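You operate a simulated robot arm through the tools that you are given. There is no shell and no other tool.

Carry out the task below with a simulated robot arm. There is one attempt and no reset: what you move stays moved.

JOB
Pump the bearing on the finned plate full of grease and return it.
Fine: arm over it while pumping, aside after; no overflow.

The check looks at the end state, three seconds after you hand in, the way a careful person would. Anything else that was tipped, shoved, dropped, spilled or broken makes it a failure.

ROBOT AND FRAMES
A 6-joint arm with a four-finger gripper, fixed in place. Base frame: the origin is at the foot of the arm, x ahead of it, y to its left, z up. Lengths are in mm, angles in degrees, forces in N, time in s.
Its first joint turns from -166.0 to 166.0 degrees. Payload 3.67 kg.
The TCP is the grasp point between the finger pads, 28 mm short of the fingertips. In the tool frame z runs along the fingers and y along their closing line. Largest opening 112 mm; the body of the gripper starts 73 mm behind the TCP.
Orientation is told as [roll, pitch, yaw] about the base's x, y, z axes, in that order, counted from this pose: with the fingers straight down and closing along the base's y, the tool's x points along the base's -x, its y along +y and its z along -z.

CONTROLS
- The arm moves only by the tool play_rows. Its arguments are lists of equal length, an entry for each row: "rot": the turn, a rotation vector about the tool's x, y, z in units of 6 degrees (1.0 is 6 degrees), a list of three; "dp": the shift along the tool's x, y, z in units of 30 mm (1.0 is 30 mm), a list of three; "claw": the closure, from 0 (fully open) to 1 (shut). In form: {"rot": [[rx, ry, rz], ...], "dp": [[x, y, z], ...], "claw": [claw, ...]}. A call has 1 to 20 rows; each row shifts and turns the commanded pose from where the row before left it, along the tool's axes as they then stand. A call with a number of a shift or a turn outside -1 to 1 is refused whole. Each row takes 0.2 s and may step no farther than 50 mm and 8.6 degrees from the row before; otherwise, or with a gripper value out of range, the whole call is refused. Where a pose cannot be reached the arm comes as near as it can. A force on the tool above 40 N (or 10 N above the force at the start of the call, whichever is more), or a blocked arm, ends the call early, and 0.2 s more pass. The fingers move at their own pace and stop on an object; they squeeze with about 41 N. The grip force told is the motor's: it shows also when the fingers shut on nothing. Time passes only in rows, and 0.2 s behind the last, so rows that do not move let the fingers close. It gives the time, the measured TCP pose, the force on the tool (base axes), the opening and the grip force at its end, in the units of the frame above (readings bear some noise), with the torque about the TCP (base axes, N m) and any sound that the robot's microphone picked up, and new pictures: "pictures" is both (left out), scene, wrist or none.
- Cameras (640 x 400 px; columns grow to the right, rows downward): "scene" is fixed at [51.5, 499.7, 1488]; the picture's right is [-0.51, 0.86, 0.00], its down [0.79, 0.46, -0.40] and it looks along [-0.35, -0.20, -0.92] (base axes); focal length 214 px, centre (320, 200). "wrist" rides on the gripper at [60, -18, -104] in the tool frame; the picture's right is [0.29, 0.96, 0.00], its down [-0.80, 0.24, -0.55] and it looks along [-0.53, 0.16, 0.83] (tool axes); focal length 234 px, centre (320, 200). There is no depth. A picture from a camera that has moved, and an enlarged one, comes with that camera's place and axes in the base frame and with its lens.
- zoom(camera, box): a new picture of the part [left, top, right, bottom] of that camera's present view, enlarged. The clock stands still meanwhile.
- close_job(): hands the job in; it is judged then, once.

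Nothing tells you positions but the pictures and the camera data. Unless the task says otherwise, let go and move clear before handing in.

The tools are called as a command line: name --argument value ..., lists and objects as JSON in quotes. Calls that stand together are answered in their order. play_rows: Moves the arm, as the interface text tells. Its arguments: {"type":"object","properties":{"rot":{"type":"array","items":{"type":"array","items":{"type":"number"}}},"dp":{"type":"array","items":{"type":"array","items":{"type":"number"}}},"claw":{"type":"array","items":{"type":"number"}},"pictures":{"type":"string","enum":["both","scene","wrist","none"]}},"required":["rot","dp","claw"]} The other tools are called the same way: zoom (camera, box) takes an enlarged picture of a part of a camera's view; close_job () hands the job in.

At the start:

```text
time_s: 0.0
eef_pos: [395.1, 209.1, 1344.8]
tool_rot: [0.0, 0.0, 0.0]
wrist_force: [-0.8, -0.5, -0.5]
moment: [-0.01, 0.02, 0.02]
opening: 112.0
grip_force: 0.1
```

scene: 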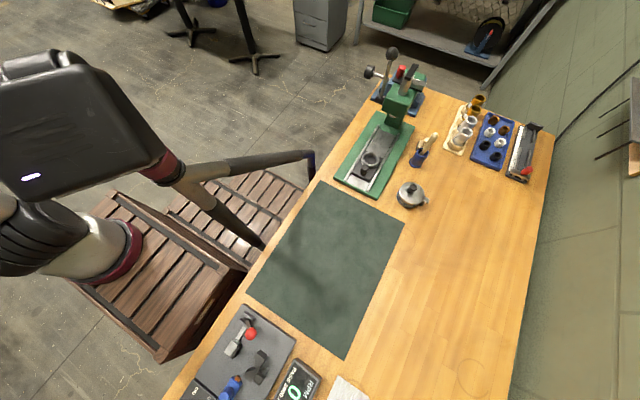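
wrist: 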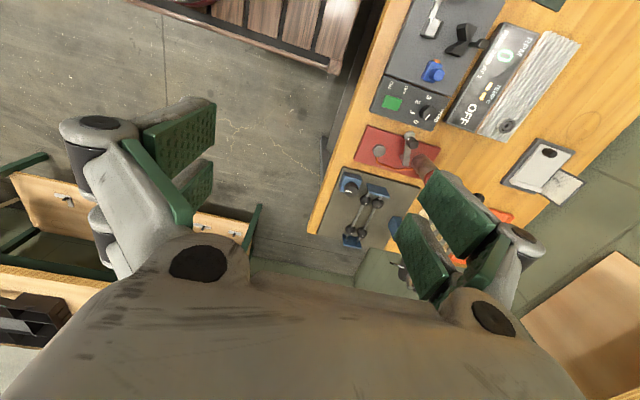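

I see a workbench with several stations: a green press, blue trays, a tachometer, and a dark panel with levers. I'll zoom in to find the finned plate, the bearing and the grease pump.

zoom --camera "scene" --box '[320, 40, 480, 220]'

zoom --camera "scene" --box '[430, 80, 550, 200]'

zoom --camera "scene" --box '[170, 290, 380, 400]'

zoom --camera "wrist" --box '[300, 0, 620, 300]'

```text
2.22 times, centred on (400, 130) of scene
camera zoom: at [51.5, 499.7, 1488.0], right [-0.51, 0.86, 0.0], down [0.79, 0.46, -0.4], along [-0.35, -0.2, -0.92], focal length 477 px, centre (142, 356)
```

zoom: 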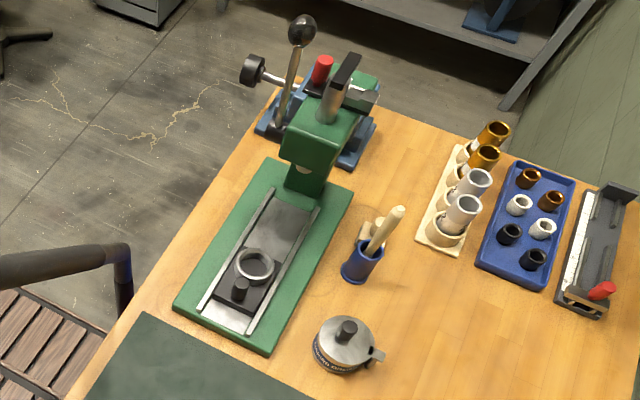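

```text
3.33 times, centred on (490, 140) of scene
camera zoom: at [51.5, 499.7, 1488.0], right [-0.51, 0.86, 0.0], down [0.79, 0.46, -0.4], along [-0.35, -0.2, -0.92], focal length 715 px, centre (-247, 400)
```

zoom: 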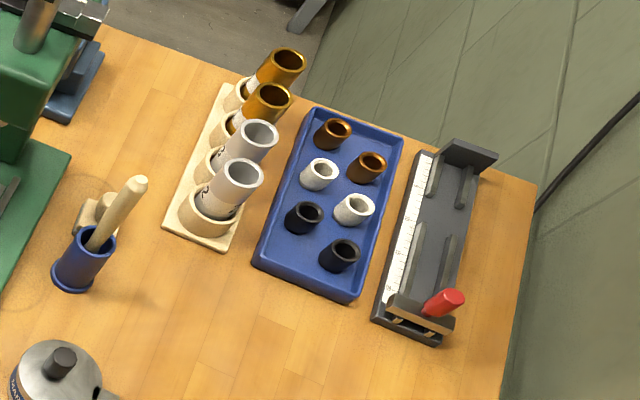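

```text
3.05 times, centred on (275, 345) of scene
camera zoom: at [51.5, 499.7, 1488.0], right [-0.51, 0.86, 0.0], down [0.79, 0.46, -0.4], along [-0.35, -0.2, -0.92], focal length 654 px, centre (457, -242)
```

zoom: 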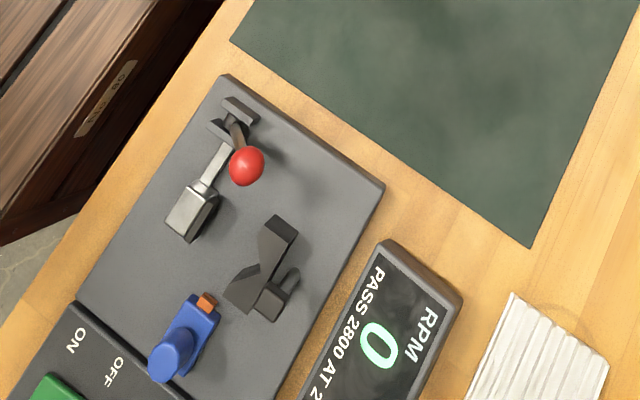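

```text
1.33 times, centred on (460, 150) of wrist
camera zoom: at [334.7, 191.8, 1448.9], right [-0.29, 0.96, 0.0], down [0.8, 0.24, 0.55], along [0.53, 0.16, -0.83], focal length 312 px, centre (133, 267)
```

zoom: 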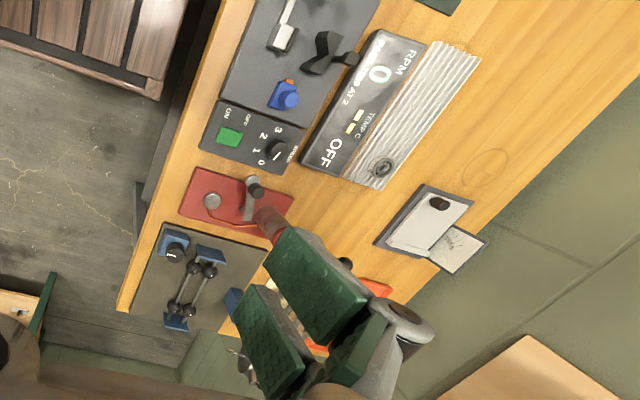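

The finned silver plate by the RPM/TEMP display carries the bearing, and the red base with the swing arm and lever looks like the grease station, around (500, 460). I'll move the arm over toward it for a better look.

play_rows --rot '[[0, 0, 0], [0, 0, 0], [0, 0, 0], [0, 0, 0], [0, 0, 0], [0, 0, 0], [0, 0, 0], [0, 0, 0]]' --dp '[[0, 1, 0.2], [0, 1, 0.2], [0, 1, 0.2], [0, 1, 0.2], [0, 1, 0.2], [0, 1, 0.2], [0, 1, 0.2], [0, 1, 0.2]]' --claw '[0, 0, 0, 0, 0, 0, 0, 0]'

```text
time_s: 1.8
eef_pos: [395.2, 448.4, 1298.0]
tool_rot: [0.1, 0.0, -0.1]
wrist_force: [0.8, -0.1, 1.0]
moment: [0.05, 0.03, -0.01]
opening: 112.0
grip_force: 0.0
camera wrist: at [335.0, 431.1, 1401.0], right [-0.29, 0.96, 0.0], down [0.8, 0.24, 0.55], along [0.53, 0.16, -0.83], focal length 234 px, centre (320, 200)
```

scene: 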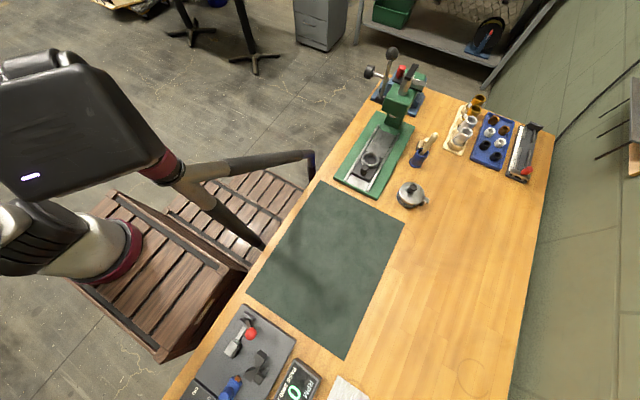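
wrist: 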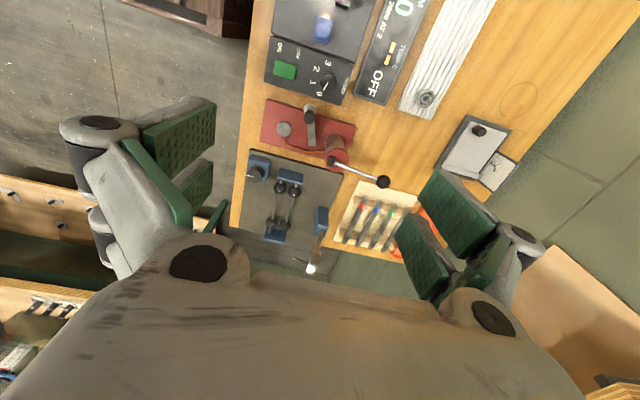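

zoom --camera "wrist" --box '[240, 80, 400, 180]'

zoom --camera "wrist" --box '[340, 20, 520, 130]'

zoom --camera "wrist" --box '[240, 80, 420, 280]'

```text
4.00 times, centred on (320, 130) of wrist
camera zoom: at [335.0, 431.1, 1401.0], right [-0.29, 0.96, 0.0], down [0.8, 0.24, 0.55], along [0.53, 0.16, -0.83], focal length 937 px, centre (320, 480)
```

zoom: 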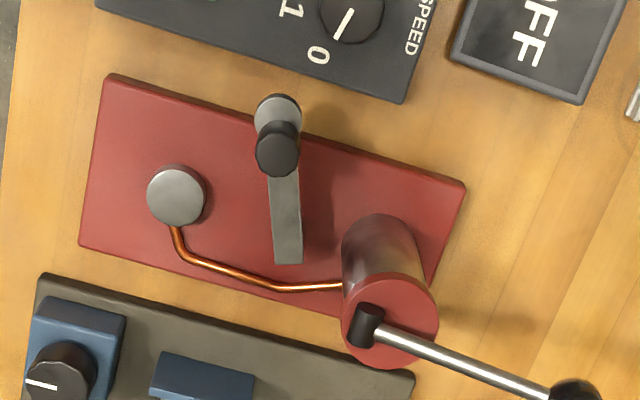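

```text
3.56 times, centred on (430, 75) of wrist
camera zoom: at [335.0, 431.1, 1401.0], right [-0.29, 0.96, 0.0], down [0.8, 0.24, 0.55], along [0.53, 0.16, -0.83], focal length 833 px, centre (-71, 644)
```

zoom: 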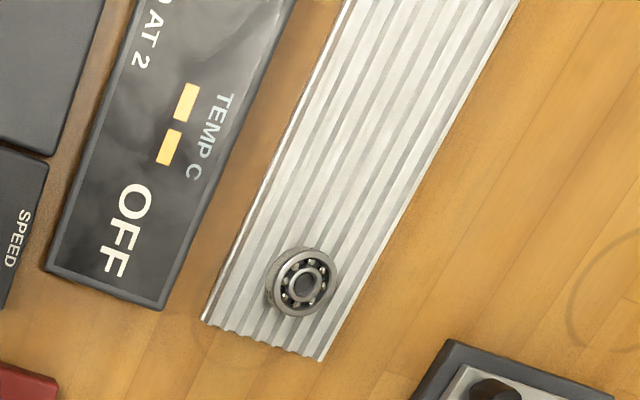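

```text
2.00 times, centred on (330, 180) of wrist
camera zoom: at [335.0, 431.1, 1401.0], right [-0.29, 0.96, 0.0], down [0.8, 0.24, 0.55], along [0.53, 0.16, -0.83], focal length 468 px, centre (300, 240)
```

zoom: 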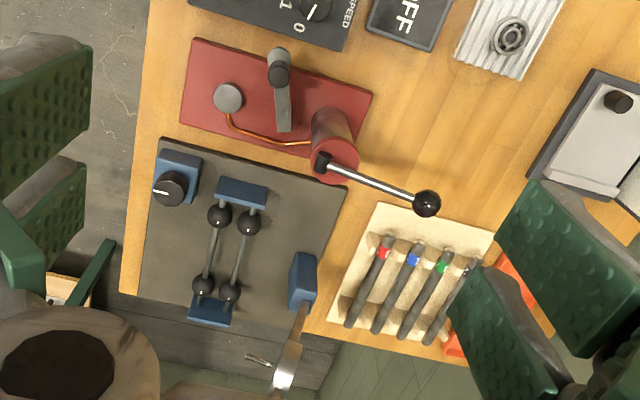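

The red grease station has a metal seat post, a swing arm with a knob, and a pump cylinder with a lever ending in a black ball. I'll descend for a closer look at how the swing arm is built.

play_rows --rot '[[0, 0, 0], [0, 0, 0], [0, 0, 0], [0, 0, 0], [0, 0, 0], [0, 0, 0]]' --dp '[[0, 0, 1], [0, 0, 1], [0, 0, 1], [0, 0, 1], [0, 0, 1], [0, 0, 0.5]]' --claw '[0, 0, 0, 0, 0, 0]' --pictures "wrist"

```text
time_s: 3.2
eef_pos: [395.2, 449.1, 1133.0]
tool_rot: [-0.1, 0.0, 0.0]
wrist_force: [-0.2, 0.3, -0.5]
moment: [0.01, -0.02, 0.04]
opening: 111.9
grip_force: 0.0
camera wrist: at [335.0, 431.6, 1236.4], right [-0.29, 0.96, 0.0], down [0.8, 0.24, 0.55], along [0.53, 0.16, -0.83], focal length 234 px, centre (320, 200)
```

wrist: 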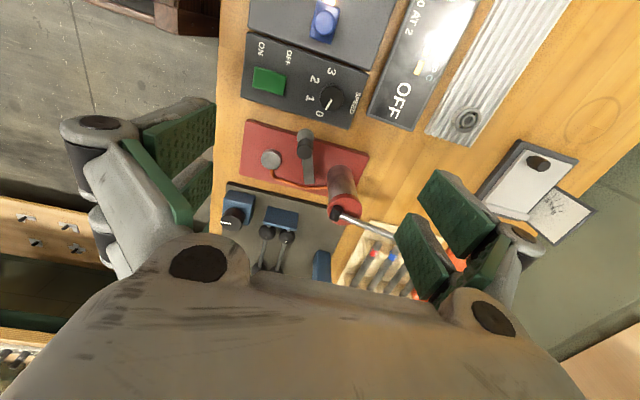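

zoom --camera "wrist" --box '[230, 105, 390, 205]'

zoom --camera "wrist" --box '[400, 80, 520, 155]'

```text
4.00 times, centred on (310, 155) of wrist
camera zoom: at [335.0, 431.6, 1236.4], right [-0.29, 0.96, 0.0], down [0.8, 0.24, 0.55], along [0.53, 0.16, -0.83], focal length 937 px, centre (360, 380)
```

zoom: 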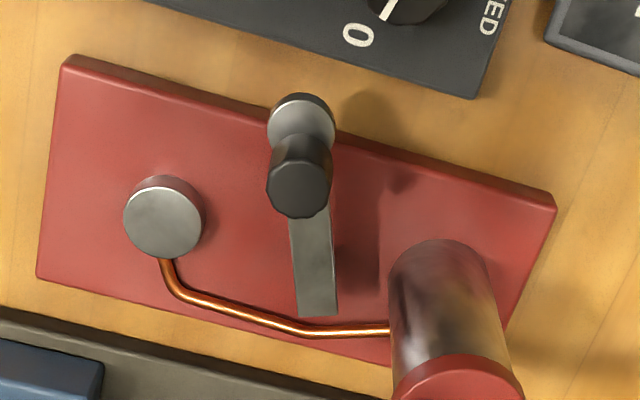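

```text
5.33 times, centred on (460, 118) of wrist
camera zoom: at [335.0, 431.6, 1236.4], right [-0.29, 0.96, 0.0], down [0.8, 0.24, 0.55], along [0.53, 0.16, -0.83], focal length 1249 px, centre (-427, 640)
```

zoom: 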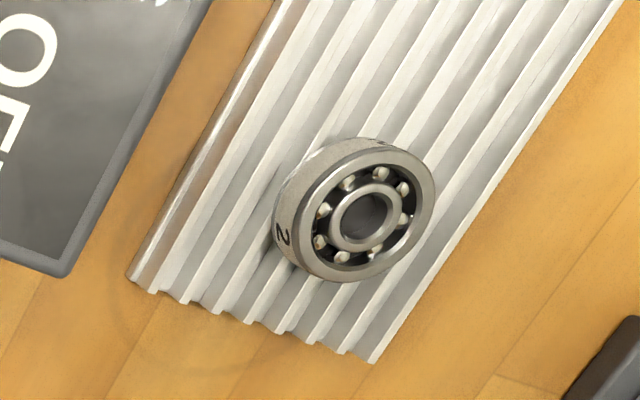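

I've triangulated the seat post at about (502, 401, 898) and the swing-arm knob at (446, 444, 966 top), but I can't tell which end of the arm is the pivot. I'll tilt and look from the side.

play_rows --rot '[[0, -1, 0], [0, -1, 0], [0, -1, 0], [0, -1, 0], [0, -1, 0], [0, 0, 0], [0, 0, 0], [0, 0, 0], [0, 0, 0], [0, 0, 0]]' --dp '[[0, 0, 0], [0, 0, 0], [0, 0, 0], [0, 0, 0], [0, 0, 0], [0.9, -0.27, 0.62], [0.9, -0.27, 0.62], [0.9, -0.27, 0.62], [0.9, -0.27, 0.62], [0.9, -0.27, 0.62]]' --claw '[0, 0, 0, 0, 0, 0, 0, 0, 0, 0]'

```text
time_s: 5.4
eef_pos: [326.4, 408.1, 985.2]
tool_rot: [0.1, -30.0, -0.1]
wrist_force: [0.1, -0.4, 0.4]
moment: [0.0, 0.04, -0.01]
opening: 111.8
grip_force: 0.0
camera wrist: at [220.8, 391.1, 1044.4], right [-0.25, 0.96, -0.14], down [0.41, 0.24, 0.88], along [0.88, 0.16, -0.46], focal length 234 px, centre (320, 200)
```

scene: 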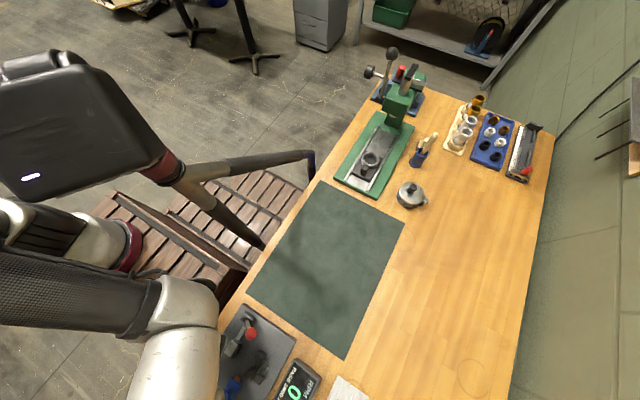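
wrist: 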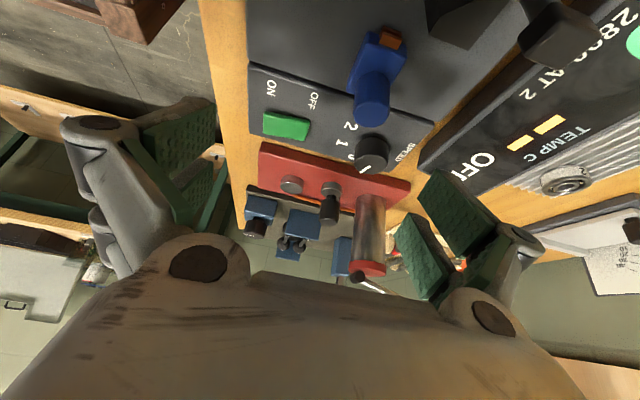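

Now I have a low-angle view of the red station. I'll zoom in on it.

zoom --camera "wrist" --box '[255, 150, 415, 250]'

zoom --camera "wrist" --box '[320, 180, 440, 300]'

zoom --camera "wrist" --box '[500, 140, 640, 230]'

```text
4.00 times, centred on (335, 200) of wrist
camera zoom: at [220.8, 391.1, 1044.4], right [-0.25, 0.96, -0.14], down [0.41, 0.24, 0.88], along [0.88, 0.16, -0.46], focal length 937 px, centre (260, 200)
```

zoom: 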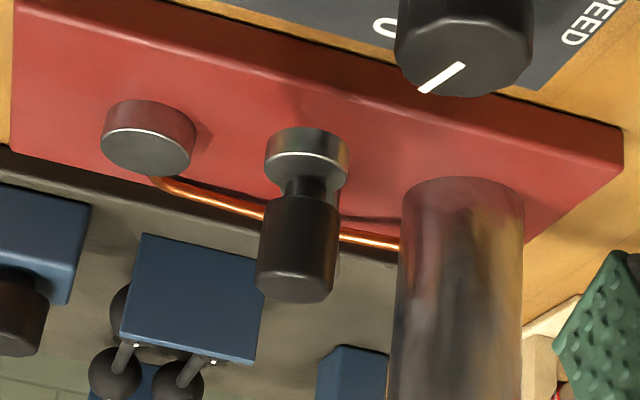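

```text
3.33 times, centred on (380, 240) of wrist
camera zoom: at [220.8, 391.1, 1044.4], right [-0.25, 0.96, -0.14], down [0.41, 0.24, 0.88], along [0.88, 0.16, -0.46], focal length 781 px, centre (120, 67)
```

zoom: 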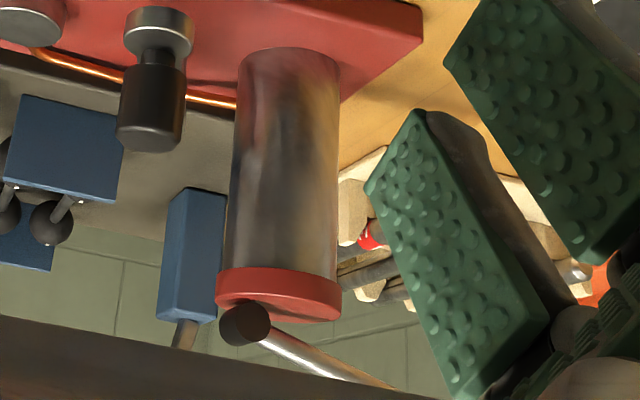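

```text
4.44 times, centred on (570, 185) of wrist
camera zoom: at [220.8, 391.1, 1044.4], right [-0.25, 0.96, -0.14], down [0.41, 0.24, 0.88], along [0.88, 0.16, -0.46], focal length 1041 px, centre (-791, 267)
```

zoom: 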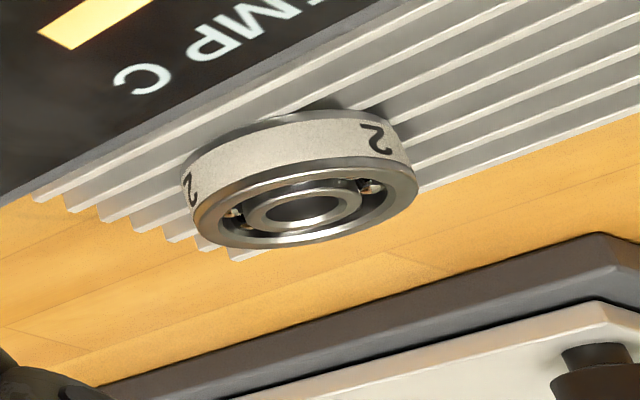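

The disc with the knob hovers about 30 mm above the base, so it is the free end, and the pivot is at about (512, 468). The pump top is at (506, 519, 977). Next I'll straighten the tool and go above the bearing, around (358, 657).

play_rows --rot '[[0, 0, 0], [0, 0, 0], [0, 0, 0], [0, 0, 0], [0, 1, 0], [0, 1, 0], [0, 1, 0], [0, 1, 0], [0, 1, 0], [0, 0, 0], [0, 0, 0], [0, 0, 0], [0, 0, 0], [0, 0, 0], [0, 0, 0], [0, 0, 0], [0, 0, 0], [0, 0, 0]]' --dp '[[-0.5, 0, -0.866], [-0.5, 0, -0.866], [-0.5, 0, -0.866], [-0.5, 0, -0.866], [0, 0, 0], [0, 0, 0], [0, 0, 0], [0, 0, 0], [0, 0, 0], [-0.1185, 0.922, 0.352], [-0.1185, 0.922, 0.352], [-0.1185, 0.922, 0.352], [-0.1185, 0.922, 0.352], [-0.1185, 0.922, 0.352], [-0.1185, 0.922, 0.352], [-0.1185, 0.922, 0.352], [-0.1185, 0.922, 0.352], [-0.1185, 0.922, 0.352]]' --claw '[0, 0, 0, 0, 0, 0, 0, 0, 0, 0, 0, 0, 0, 0, 0, 0, 0, 0]'

```text
time_s: 9.2
eef_pos: [356.2, 657.5, 1010.7]
tool_rot: [0.1, -0.1, -0.1]
wrist_force: [-0.2, -1.0, 0.9]
moment: [0.05, -0.04, 0.01]
opening: 111.9
grip_force: 0.1
camera wrist: at [297.2, 640.6, 1113.3], right [-0.29, 0.96, 0.0], down [0.8, 0.24, 0.55], along [0.53, 0.16, -0.83], focal length 234 px, centre (320, 200)
```

scene: 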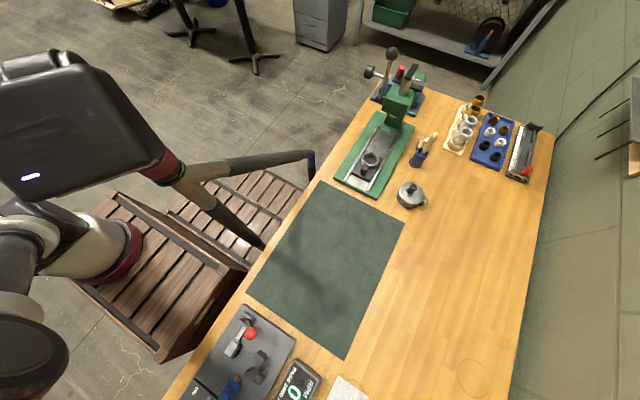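
wrist: 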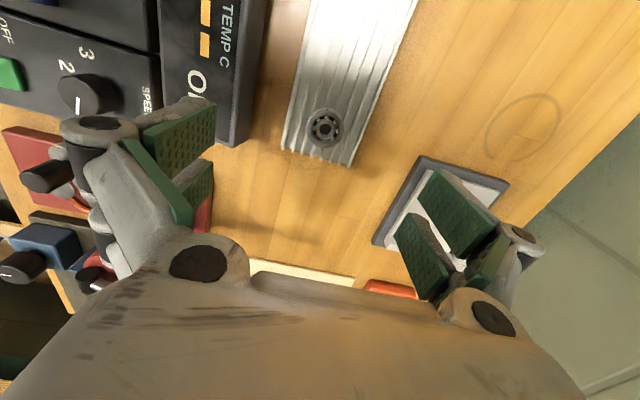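

zoom --camera "wrist" --box '[270, 90, 400, 171]'

zoom --camera "wrist" --box '[0, 120, 220, 300]'

```text
4.92 times, centred on (335, 130) of wrist
camera zoom: at [297.2, 640.6, 1113.3], right [-0.29, 0.96, 0.0], down [0.8, 0.24, 0.55], along [0.53, 0.16, -0.83], focal length 1153 px, centre (246, 542)
```

zoom: 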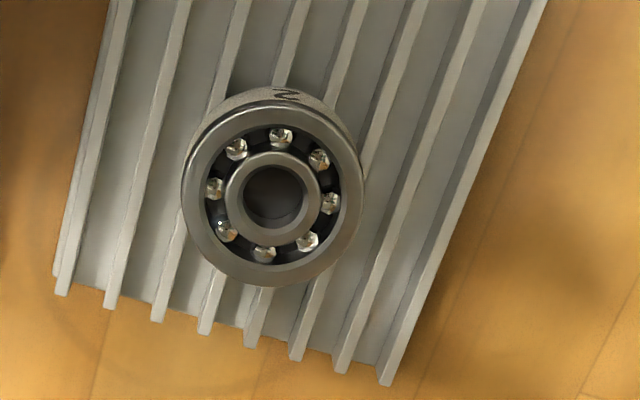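

```text
2.22 times, centred on (110, 210) of wrist
camera zoom: at [297.2, 640.6, 1113.3], right [-0.29, 0.96, 0.0], down [0.8, 0.24, 0.55], along [0.53, 0.16, -0.83], focal length 520 px, centre (787, 178)
```

zoom: 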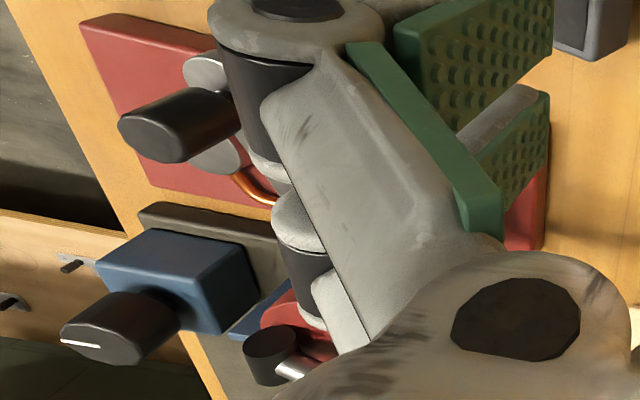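

The bearing's top face is at about (360.6, 665.2, 890), with an outside diameter of roughly 35 and a thickness of roughly 11. I'll partly close the fingers to about 60 mm and go down just above it to check alignment.

play_rows --rot '[[0, 0, 0], [0, 0, 0], [0, 0, 0], [0, 0, 0], [0, 0, 0]]' --dp '[[-0.13, 0.257, 0], [0, 0, 0.8], [0, 0, 0.8], [0, 0, 0.7], [0, 0, 0]]' --claw '[0.46, 0.46, 0.46, 0.46, 0.46]' --pictures "wrist"

zoom --camera "wrist" --box '[220, 80, 420, 240]'

```text
time_s: 10.4
eef_pos: [359.9, 665.0, 939.4]
tool_rot: [0.0, -0.1, 0.0]
wrist_force: [-0.2, 0.1, 0.5]
moment: [0.0, -0.02, 0.01]
opening: 60.1
grip_force: 0.1
camera wrist: at [300.6, 647.9, 1043.5], right [-0.29, 0.96, 0.0], down [0.8, 0.24, 0.55], along [0.53, 0.16, -0.83], focal length 234 px, centre (320, 200)
```

wrist: 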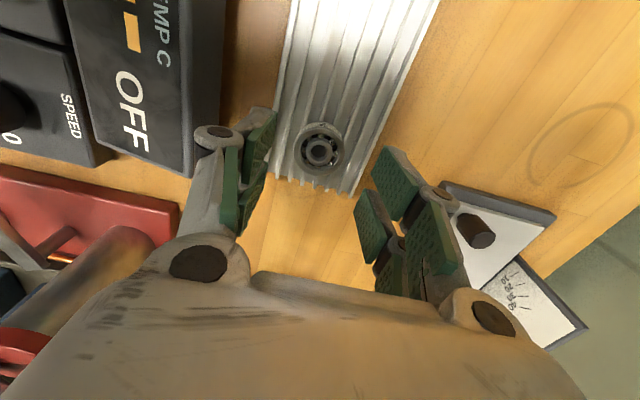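

```text
2.50 times, centred on (320, 160) of wrist
camera zoom: at [300.6, 647.9, 1043.5], right [-0.29, 0.96, 0.0], down [0.8, 0.24, 0.55], along [0.53, 0.16, -0.83], focal length 585 px, centre (320, 300)
```

zoom: 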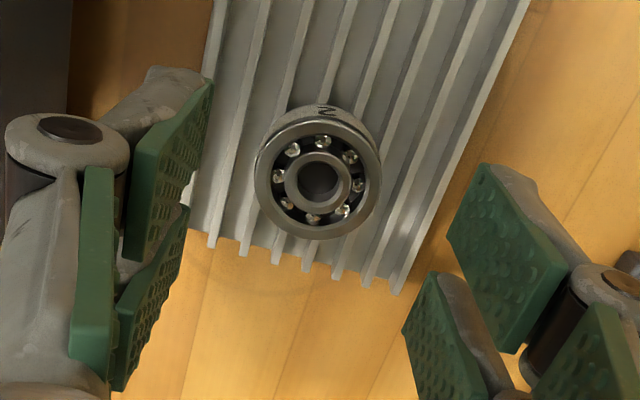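

The bearing is centred under the TCP. I'll descend so the tips sit just above the fins, then close.

play_rows --rot '[[0, 0, 0], [0, 0, 0], [0, 0, 0], [0, 0, 0], [0, 0, 0], [0, 0, 0]]' --dp '[[0, 0, 0.5], [0, 0, 0.5], [0, 0, 0], [0, 0, 0], [0, 0, 0], [0, 0, 0]]' --claw '[0.46, 0.46, 0.46, 0.8, 0.8, 0.8]' --pictures "wrist"

zoom --camera "wrist" --box '[220, 80, 420, 240]'

```text
time_s: 11.8
eef_pos: [360.7, 666.1, 910.3]
tool_rot: [0.0, 0.0, -0.1]
wrist_force: [0.5, 0.4, -0.4]
moment: [0.02, -0.01, 0.0]
opening: 34.2
grip_force: 40.9
camera wrist: at [300.6, 648.2, 1013.6], right [-0.29, 0.96, 0.0], down [0.8, 0.24, 0.55], along [0.53, 0.16, -0.83], focal length 234 px, centre (320, 200)
```

wrist: 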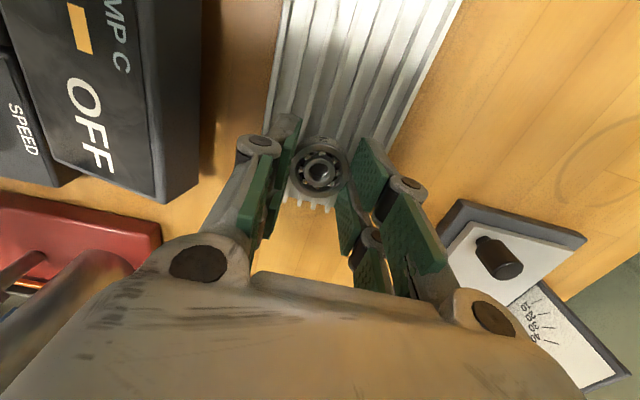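

```text
2.50 times, centred on (320, 160) of wrist
camera zoom: at [300.6, 648.2, 1013.6], right [-0.29, 0.96, 0.0], down [0.8, 0.24, 0.55], along [0.53, 0.16, -0.83], focal length 585 px, centre (320, 300)
```

zoom: 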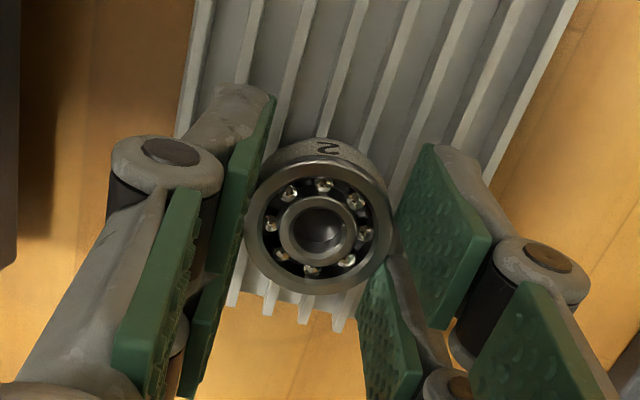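

The bearing is gripped (opening 34.2, 41 N). I'll lift high and carry it over to above the seat post.

play_rows --rot '[[0, 0, 0], [0, 0, 0], [0, 0, 0], [0, 0, 0], [0, 0, 0], [0, 0, 0], [0, 0, 0], [0, 0, 0], [0, 0, 0], [0, 0, 0], [0, 0, 0], [0, 0, 0], [0, 0, 0], [0, 0, 0], [0, 0, 0], [0, 0, 0], [0, 0, 0], [0, 0, 0]]' --dp '[[0, 0, -0.5], [0, 0, -0.9], [0, 0, -1], [0, 0, -1], [0, 0, -1], [0, 0, -1], [0, 0, -1], [-0.471, -0.883, 0], [-0.471, -0.883, 0], [-0.471, -0.883, 0], [-0.471, -0.883, 0], [-0.471, -0.883, 0], [-0.471, -0.883, 0], [-0.471, -0.883, 0], [-0.471, -0.883, 0], [-0.471, -0.883, 0], [-0.471, -0.883, 0], [0, 0, 0]]' --claw '[0.8, 0.8, 0.8, 0.8, 0.8, 0.8, 0.8, 0.8, 0.8, 0.8, 0.8, 0.8, 0.8, 0.8, 0.8, 0.8, 0.8, 0.8]'

zoom --camera "wrist" --box '[220, 60, 420, 220]'

```text
time_s: 15.6
eef_pos: [500.1, 399.1, 1101.0]
tool_rot: [0.0, 0.0, 0.0]
wrist_force: [0.0, -0.2, -1.0]
moment: [-0.02, -0.01, -0.02]
opening: 33.9
grip_force: 40.8
camera wrist: at [441.7, 382.3, 1204.6], right [-0.29, 0.96, 0.0], down [0.8, 0.24, 0.55], along [0.53, 0.16, -0.83], focal length 234 px, centre (320, 200)
```

scene: 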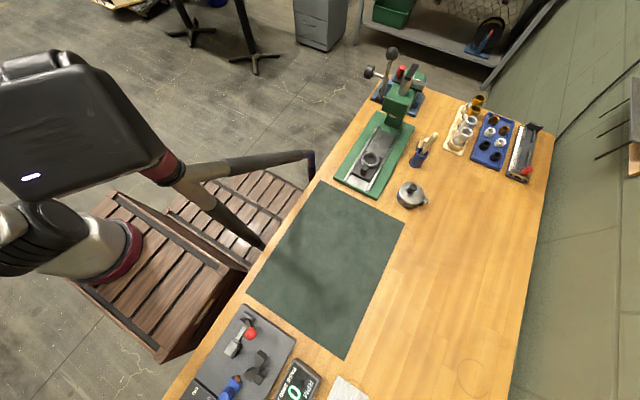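
wrist: 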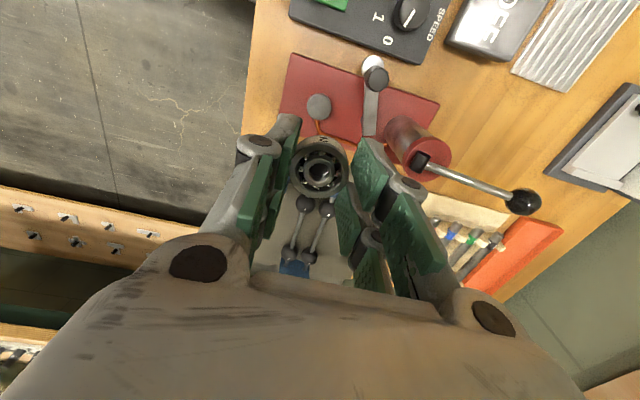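

```text
2.50 times, centred on (320, 140) of wrist
camera zoom: at [441.7, 382.3, 1204.6], right [-0.29, 0.96, 0.0], down [0.8, 0.24, 0.55], along [0.53, 0.16, -0.83], focal length 585 px, centre (320, 350)
```

zoom: 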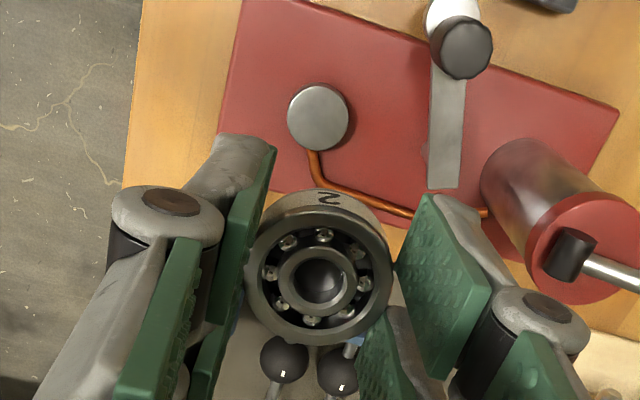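

The seat top is at (505.5, 400.8, 890) and the knob top is at about (452, 446, 947). I'll align over the seat and descend to just above it.

play_rows --rot '[[0, 0, 0], [0, 0, 0], [0, 0, 0], [0, 0, 0], [0, 0, 0], [0, 0, 0], [0, 0, 0]]' --dp '[[-0.12, 0.017, 0.6], [0, 0, 1], [0, 0, 1], [0, 0, 1], [0, 0, 1], [0, 0, 0.96], [0, 0, 0]]' --claw '[0.8, 0.8, 0.8, 0.8, 0.8, 0.8, 0.8]' --pictures "wrist"

zoom --camera "wrist" --box '[220, 80, 420, 240]'

```text
time_s: 17.2
eef_pos: [505.9, 400.2, 935.9]
tool_rot: [0.0, 0.0, 0.0]
wrist_force: [0.4, -1.0, -0.4]
moment: [-0.01, -0.02, 0.0]
opening: 33.8
grip_force: 41.3
camera wrist: at [445.6, 384.1, 1038.6], right [-0.29, 0.96, 0.0], down [0.8, 0.24, 0.55], along [0.53, 0.16, -0.83], focal length 234 px, centre (320, 200)
```

wrist: 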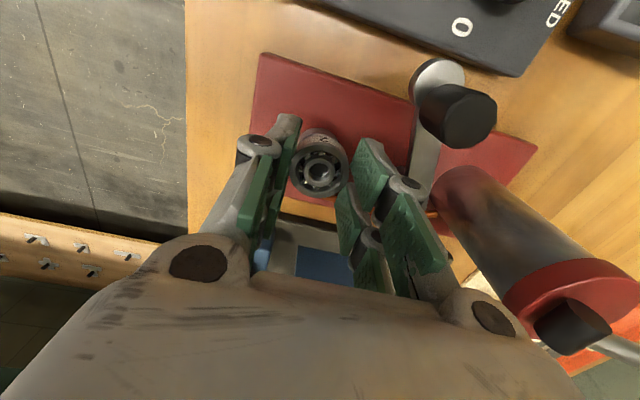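

```text
2.50 times, centred on (320, 160) of wrist
camera zoom: at [445.6, 384.1, 1038.6], right [-0.29, 0.96, 0.0], down [0.8, 0.24, 0.55], along [0.53, 0.16, -0.83], focal length 585 px, centre (320, 300)
```

zoom: 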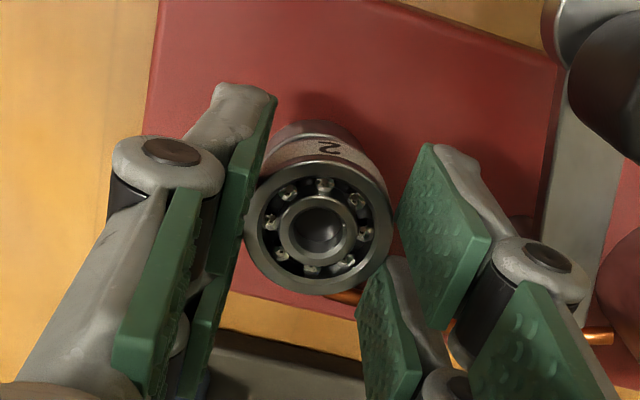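

The bearing lines up over the seat. I'll lower it gently until I feel contact.

play_rows --rot '[[0, 0, 0], [0, 0, 0], [0, 0, 0]]' --dp '[[0, 0, 0.2], [0, 0, 0.2], [0, 0, 0]]' --claw '[0.8, 0.8, 0.8]' --pictures "none"

play_rows --rot '[[0, 0, 0], [0, 0, 0]]' --dp '[[0, 0, 0.05], [0, 0, 0]]' --claw '[0.8, 0.8]' --pictures "none"

play_rows --rot '[[0, 0, 0], [0, 0, 0]]' --dp '[[0, 0, 0.04], [0, 0, 0]]' --claw '[0.8, 0.8]' --pictures "wrist"

```text
time_s: 18.0
eef_pos: [505.5, 402.1, 926.5]
tool_rot: [0.2, -0.1, 0.0]
wrist_force: [0.1, -4.3, 35.8]
moment: [-0.17, -0.14, 0.12]
opening: 33.9
grip_force: 41.3
```

```text
time_s: 18.6
eef_pos: [504.7, 400.5, 922.4]
tool_rot: [0.3, -0.1, 0.0]
wrist_force: [8.0, 0.3, 34.2]
moment: [0.08, -0.39, -0.02]
opening: 33.5
grip_force: 40.8
```

```text
time_s: 19.2
eef_pos: [506.0, 402.1, 921.4]
tool_rot: [0.2, 0.1, 0.0]
wrist_force: [11.1, 5.2, 34.0]
moment: [0.22, -0.49, 0.05]
opening: 33.4
grip_force: 40.8
camera wrist: at [445.3, 384.2, 1024.7], right [-0.29, 0.96, 0.0], down [0.8, 0.24, 0.56], along [0.53, 0.16, -0.83], focal length 234 px, centre (320, 200)
```

wrist: 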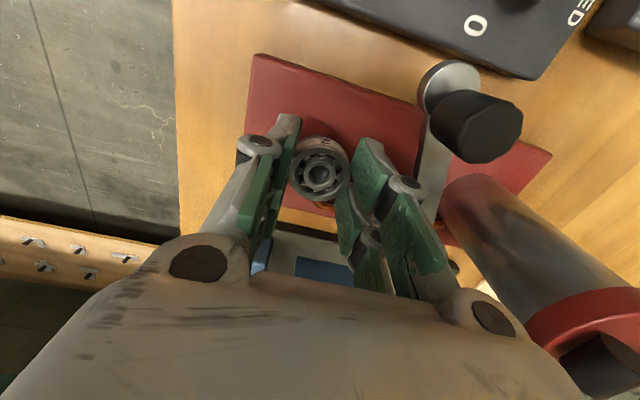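

Contact with the seat is about 34 N. I'll check the bearing before releasing.

zoom --camera "wrist" --box '[260, 110, 380, 230]'

```text
3.33 times, centred on (320, 170) of wrist
camera zoom: at [445.3, 384.2, 1024.7], right [-0.29, 0.96, 0.0], down [0.8, 0.24, 0.56], along [0.53, 0.16, -0.83], focal length 781 px, centre (320, 300)
```

zoom: 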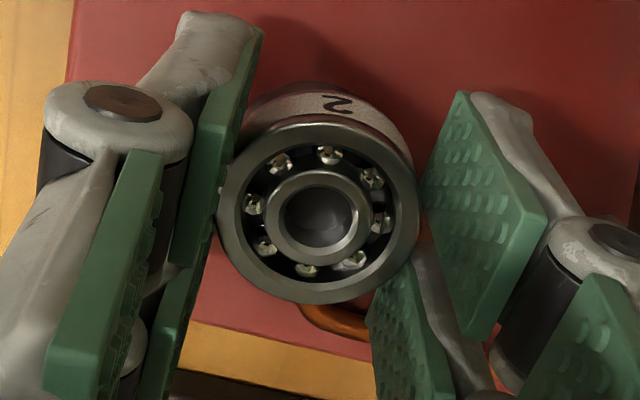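

The bearing sits flat on the seat. I'll relax the downward push and open the fingers just a bit so they don't touch the swing arm.

play_rows --rot '[[0, 0, 0], [0, 0, 0]]' --dp '[[0, 0, -0.08], [0, 0, 0]]' --claw '[0.8, 0.8]' --pictures "none"

play_rows --rot '[[0, 0, 0], [0, 0, 0], [0, 0, 0], [0, 0, 0]]' --dp '[[0, 0, 0], [0, 0, 0], [0, 0, 0], [0, 0, 0]]' --claw '[0.65, 0.57, 0.57, 0.57]' --pictures "wrist"

zoom --camera "wrist" --box '[240, 90, 440, 250]'

```text
time_s: 19.8
eef_pos: [505.1, 400.2, 921.2]
tool_rot: [-0.1, 0.1, 0.0]
wrist_force: [-0.9, 2.8, 5.8]
moment: [0.13, -0.03, 0.05]
opening: 33.1
grip_force: 41.1
```

```text
time_s: 20.8
eef_pos: [506.1, 400.9, 923.0]
tool_rot: [0.0, 0.0, 0.0]
wrist_force: [-0.3, -0.2, 0.4]
moment: [0.03, 0.01, 0.03]
opening: 48.3
grip_force: 0.0
camera wrist: at [445.2, 383.9, 1026.2], right [-0.29, 0.96, 0.0], down [0.8, 0.24, 0.55], along [0.53, 0.16, -0.83], focal length 234 px, centre (320, 200)
```

wrist: 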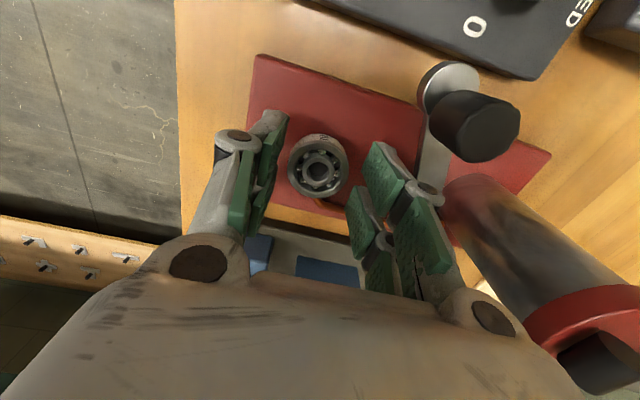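

```text
2.50 times, centred on (340, 170) of wrist
camera zoom: at [445.2, 383.9, 1026.2], right [-0.29, 0.96, 0.0], down [0.8, 0.24, 0.55], along [0.53, 0.16, -0.83], focal length 585 px, centre (270, 275)
```

zoom: 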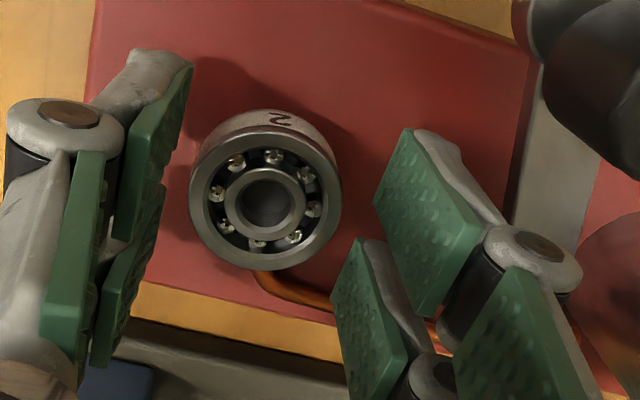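

Released cleanly, with the bearing at about (504, 400.4) on the seat. I'll lift straight up and look at the station from above.

play_rows --rot '[[0, 0, 0], [0, 0, 0], [0, 0, 0], [0, 0, 0], [0, 0, 0]]' --dp '[[0, 0, -0.7], [0, 0, -1], [0, 0, -1], [0, 0, -1], [0, 0, 0]]' --claw '[0.57, 0.57, 0.57, 0.57, 0.57]' --pictures "wrist"

zoom --camera "wrist" --box '[260, 40, 500, 190]'

zoom --camera "wrist" --box '[280, 90, 360, 140]'

```text
time_s: 22.0
eef_pos: [504.5, 401.2, 1035.3]
tool_rot: [0.0, 0.1, 0.0]
wrist_force: [0.2, 0.4, 0.9]
moment: [-0.02, 0.01, 0.0]
opening: 48.4
grip_force: 0.0
camera wrist: at [444.9, 384.4, 1137.5], right [-0.29, 0.96, 0.0], down [0.8, 0.24, 0.55], along [0.53, 0.16, -0.83], focal length 234 px, centre (320, 200)
```

wrist: 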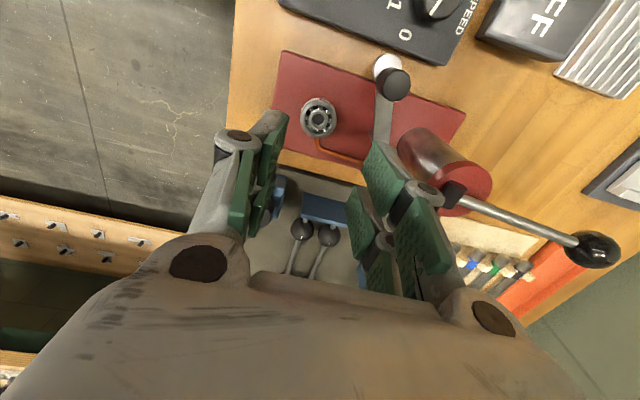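

```text
2.67 times, centred on (380, 115) of wrist
camera zoom: at [444.9, 384.4, 1137.5], right [-0.29, 0.96, 0.0], down [0.8, 0.24, 0.55], along [0.53, 0.16, -0.83], focal length 624 px, centre (160, 427)
```

zoom: 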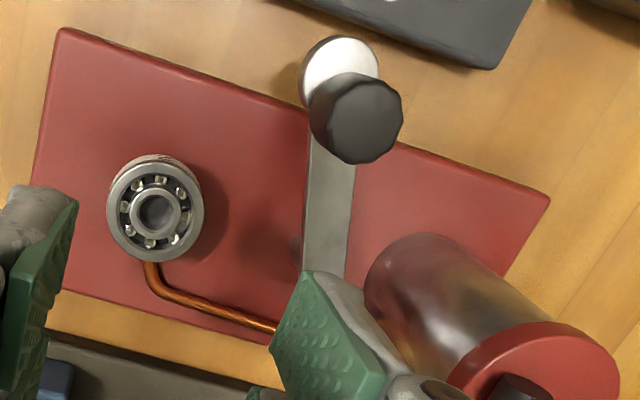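

```text
8.00 times, centred on (320, 115) of wrist
camera zoom: at [444.9, 384.4, 1137.5], right [-0.29, 0.96, 0.0], down [0.8, 0.24, 0.55], along [0.53, 0.16, -0.83], focal length 1873 px, centre (320, 880)
```

zoom: 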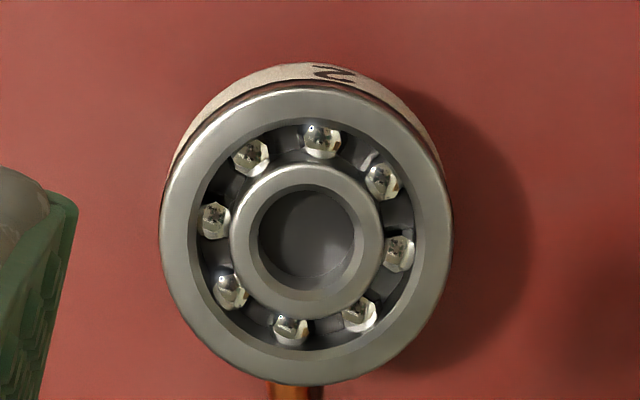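

The bearing is seated. Next I'll cage the swing-arm knob at (452.5, 446.5) with the fingers, closing along its arc tangent, and sweep it CCW about the pivot at roughly (515, 470). First I'll position above it.

play_rows --rot '[[0, 0, 0], [0, 0, 0], [0, 0, -1], [0, 0, -1], [0, 0, -1], [0, 0, -0.47], [0, 0, 0]]' --dp '[[0.883, 0.762, 0], [0.883, 0.762, 0], [0, 0, 0], [0, 0, 0], [0, 0, 0], [0, 0, 0], [0, 0, 0]]' --claw '[0.57, 0.57, 0.57, 0.57, 0.57, 0.57, 0.57]' --pictures "wrist"

zoom --camera "wrist" --box '[220, 80, 460, 240]'

```text
time_s: 23.6
eef_pos: [452.0, 447.4, 1033.9]
tool_rot: [0.0, 0.0, 20.8]
wrist_force: [0.6, 0.1, 0.4]
moment: [0.0, 0.01, 0.01]
opening: 48.2
grip_force: 0.0
camera wrist: at [402.8, 409.7, 1137.6], right [-0.61, 0.79, 0.0], down [0.66, 0.51, 0.55], along [0.44, 0.34, -0.83], focal length 234 px, centre (320, 200)
```

wrist: 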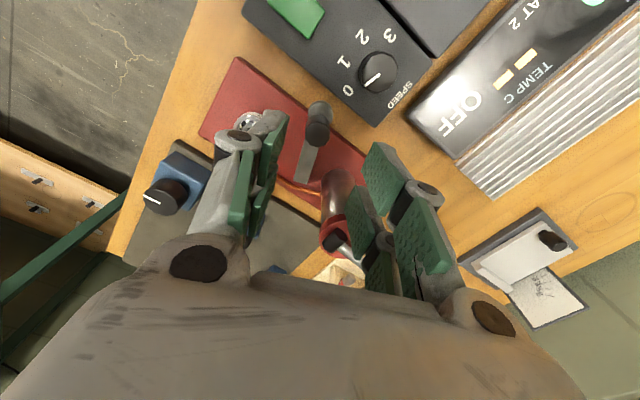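

```text
2.50 times, centred on (340, 160) of wrist
camera zoom: at [402.8, 409.7, 1137.6], right [-0.61, 0.79, 0.0], down [0.66, 0.51, 0.55], along [0.44, 0.34, -0.83], focal length 585 px, centre (270, 300)
```

zoom: 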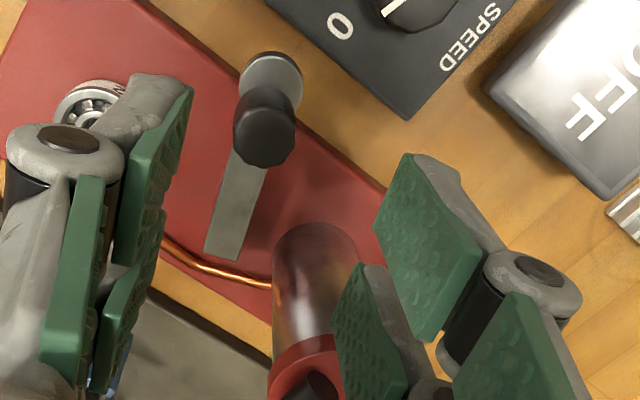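

The knob is directly below. I'll descend to cage it, with the tips about 9 mm above the arm bar, and narrow the fingers to about 30 mm.

play_rows --rot '[[0, 0, 0], [0, 0, 0], [0, 0, 0], [0, 0, 0], [0, 0, 0]]' --dp '[[-0.043, 0, 0.8], [0, 0, 0.9], [0, 0, 0.9], [0, 0, 0], [0, 0, 0]]' --claw '[0.57, 0.57, 0.57, 0.72, 0.72]' --pictures "wrist"

zoom --camera "wrist" --box '[220, 80, 420, 240]'

```text
time_s: 24.8
eef_pos: [453.6, 448.7, 955.5]
tool_rot: [0.0, -0.1, 20.8]
wrist_force: [-0.4, 0.0, -0.4]
moment: [-0.05, -0.01, 0.0]
opening: 31.1
grip_force: 0.1
camera wrist: at [404.2, 410.1, 1059.1], right [-0.61, 0.79, 0.0], down [0.66, 0.51, 0.55], along [0.44, 0.34, -0.83], focal length 234 px, centre (320, 200)
```

wrist: 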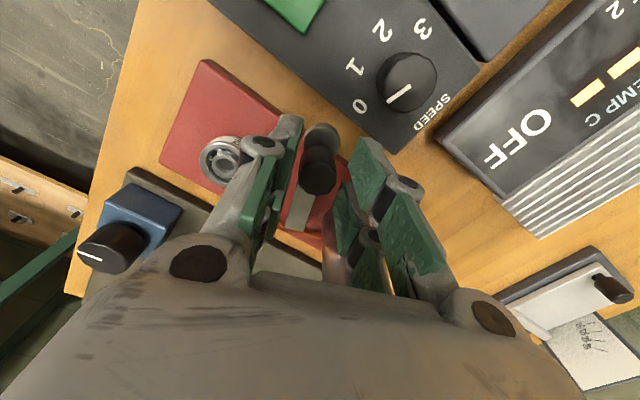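

```text
2.50 times, centred on (320, 160) of wrist
camera zoom: at [404.2, 410.1, 1059.1], right [-0.61, 0.79, 0.0], down [0.66, 0.51, 0.55], along [0.44, 0.34, -0.83], focal length 585 px, centre (320, 300)
```

zoom: 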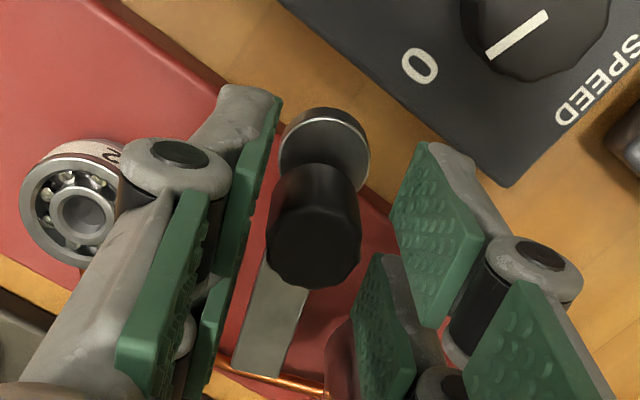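

The knob is caged between the fingers. I'll sweep the first part of the arc and check.

play_rows --rot '[[0, 0, -0.921], [0, 0, -0.921], [0, 0, -0.921], [0, 0, -0.921], [0, 0, -0.921], [0, 0, 0]]' --dp '[[-0.0102, -0.2117, 0], [-0.0102, -0.2117, 0], [-0.0102, -0.2117, 0], [-0.0102, -0.2117, 0], [-0.0102, -0.2117, 0], [0, 0, 0]]' --claw '[0.72, 0.72, 0.72, 0.72, 0.72, 0.72]' --pictures "wrist"

zoom --camera "wrist" --box '[200, 80, 420, 240]'

```text
time_s: 26.2
eef_pos: [472.1, 421.2, 955.6]
tool_rot: [-0.1, 0.0, 48.5]
wrist_force: [-0.4, -0.6, -0.4]
moment: [0.03, 0.01, 0.02]
opening: 31.6
grip_force: 0.6
camera wrist: at [445.1, 365.4, 1059.2], right [-0.91, 0.42, 0.0], down [0.35, 0.76, 0.55], along [0.23, 0.5, -0.83], focal length 234 px, centre (320, 200)
```

wrist: 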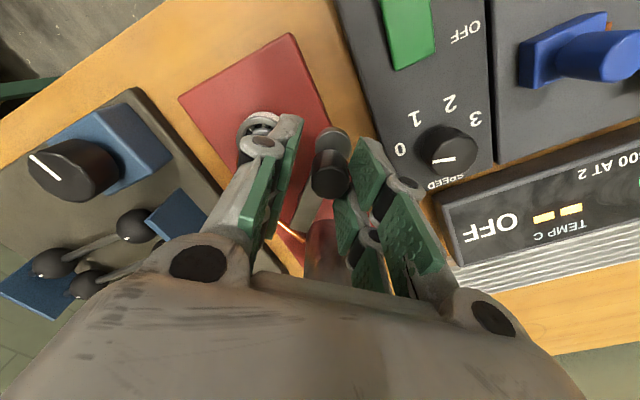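

```text
2.50 times, centred on (310, 160) of wrist
camera zoom: at [445.1, 365.4, 1059.2], right [-0.91, 0.42, 0.0], down [0.35, 0.76, 0.55], along [0.23, 0.5, -0.83], focal length 585 px, centre (345, 300)
```

zoom: 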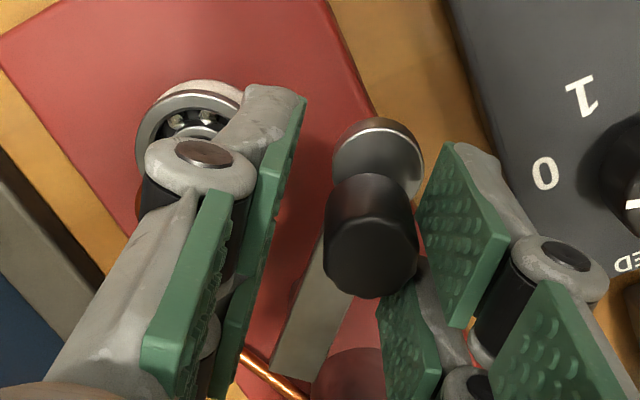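

The arm is swinging smoothly. I'll continue to near the end of the arc.

play_rows --rot '[[0, 0, -0.921], [0, 0, -0.921], [0, 0, -0.921], [0, 0, -0.921], [0, 0, -0.921], [0, 0, -0.921], [0, 0, 0]]' --dp '[[-0.0102, -0.2117, 0], [-0.0102, -0.2117, 0], [-0.0102, -0.2117, 0], [-0.0102, -0.2117, 0], [-0.0102, -0.2117, 0], [-0.0102, -0.2117, 0], [0, 0, 0]]' --claw '[0.72, 0.72, 0.72, 0.72, 0.72, 0.72, 0.72]' --pictures "wrist"

zoom --camera "wrist" --box '[220, 80, 440, 240]'

```text
time_s: 27.8
eef_pos: [505.4, 405.5, 956.3]
tool_rot: [-0.1, 0.0, 81.7]
wrist_force: [-0.5, 0.5, -0.1]
moment: [0.0, 0.03, 0.0]
opening: 31.5
grip_force: 0.1
camera wrist: at [514.9, 344.2, 1059.3], right [-0.99, -0.15, 0.0], down [-0.12, 0.82, 0.55], along [-0.08, 0.55, -0.83], focal length 234 px, centre (320, 200)
```

wrist: 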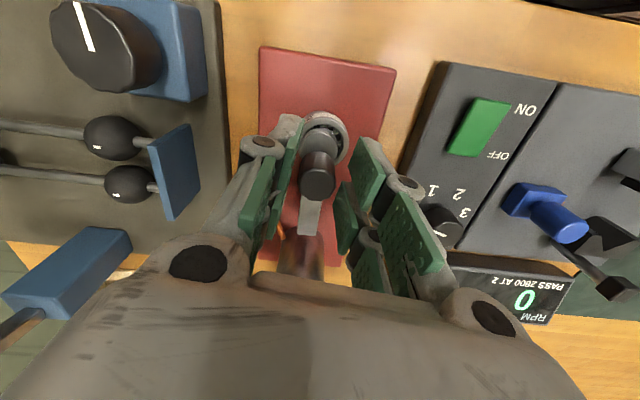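

```text
2.50 times, centred on (330, 160) of wrist
camera zoom: at [514.9, 344.2, 1059.3], right [-0.99, -0.15, 0.0], down [-0.12, 0.82, 0.55], along [-0.08, 0.55, -0.83], focal length 585 px, centre (295, 300)
```

zoom: 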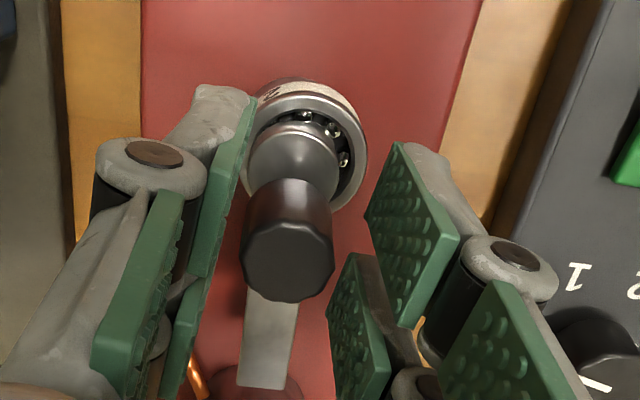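

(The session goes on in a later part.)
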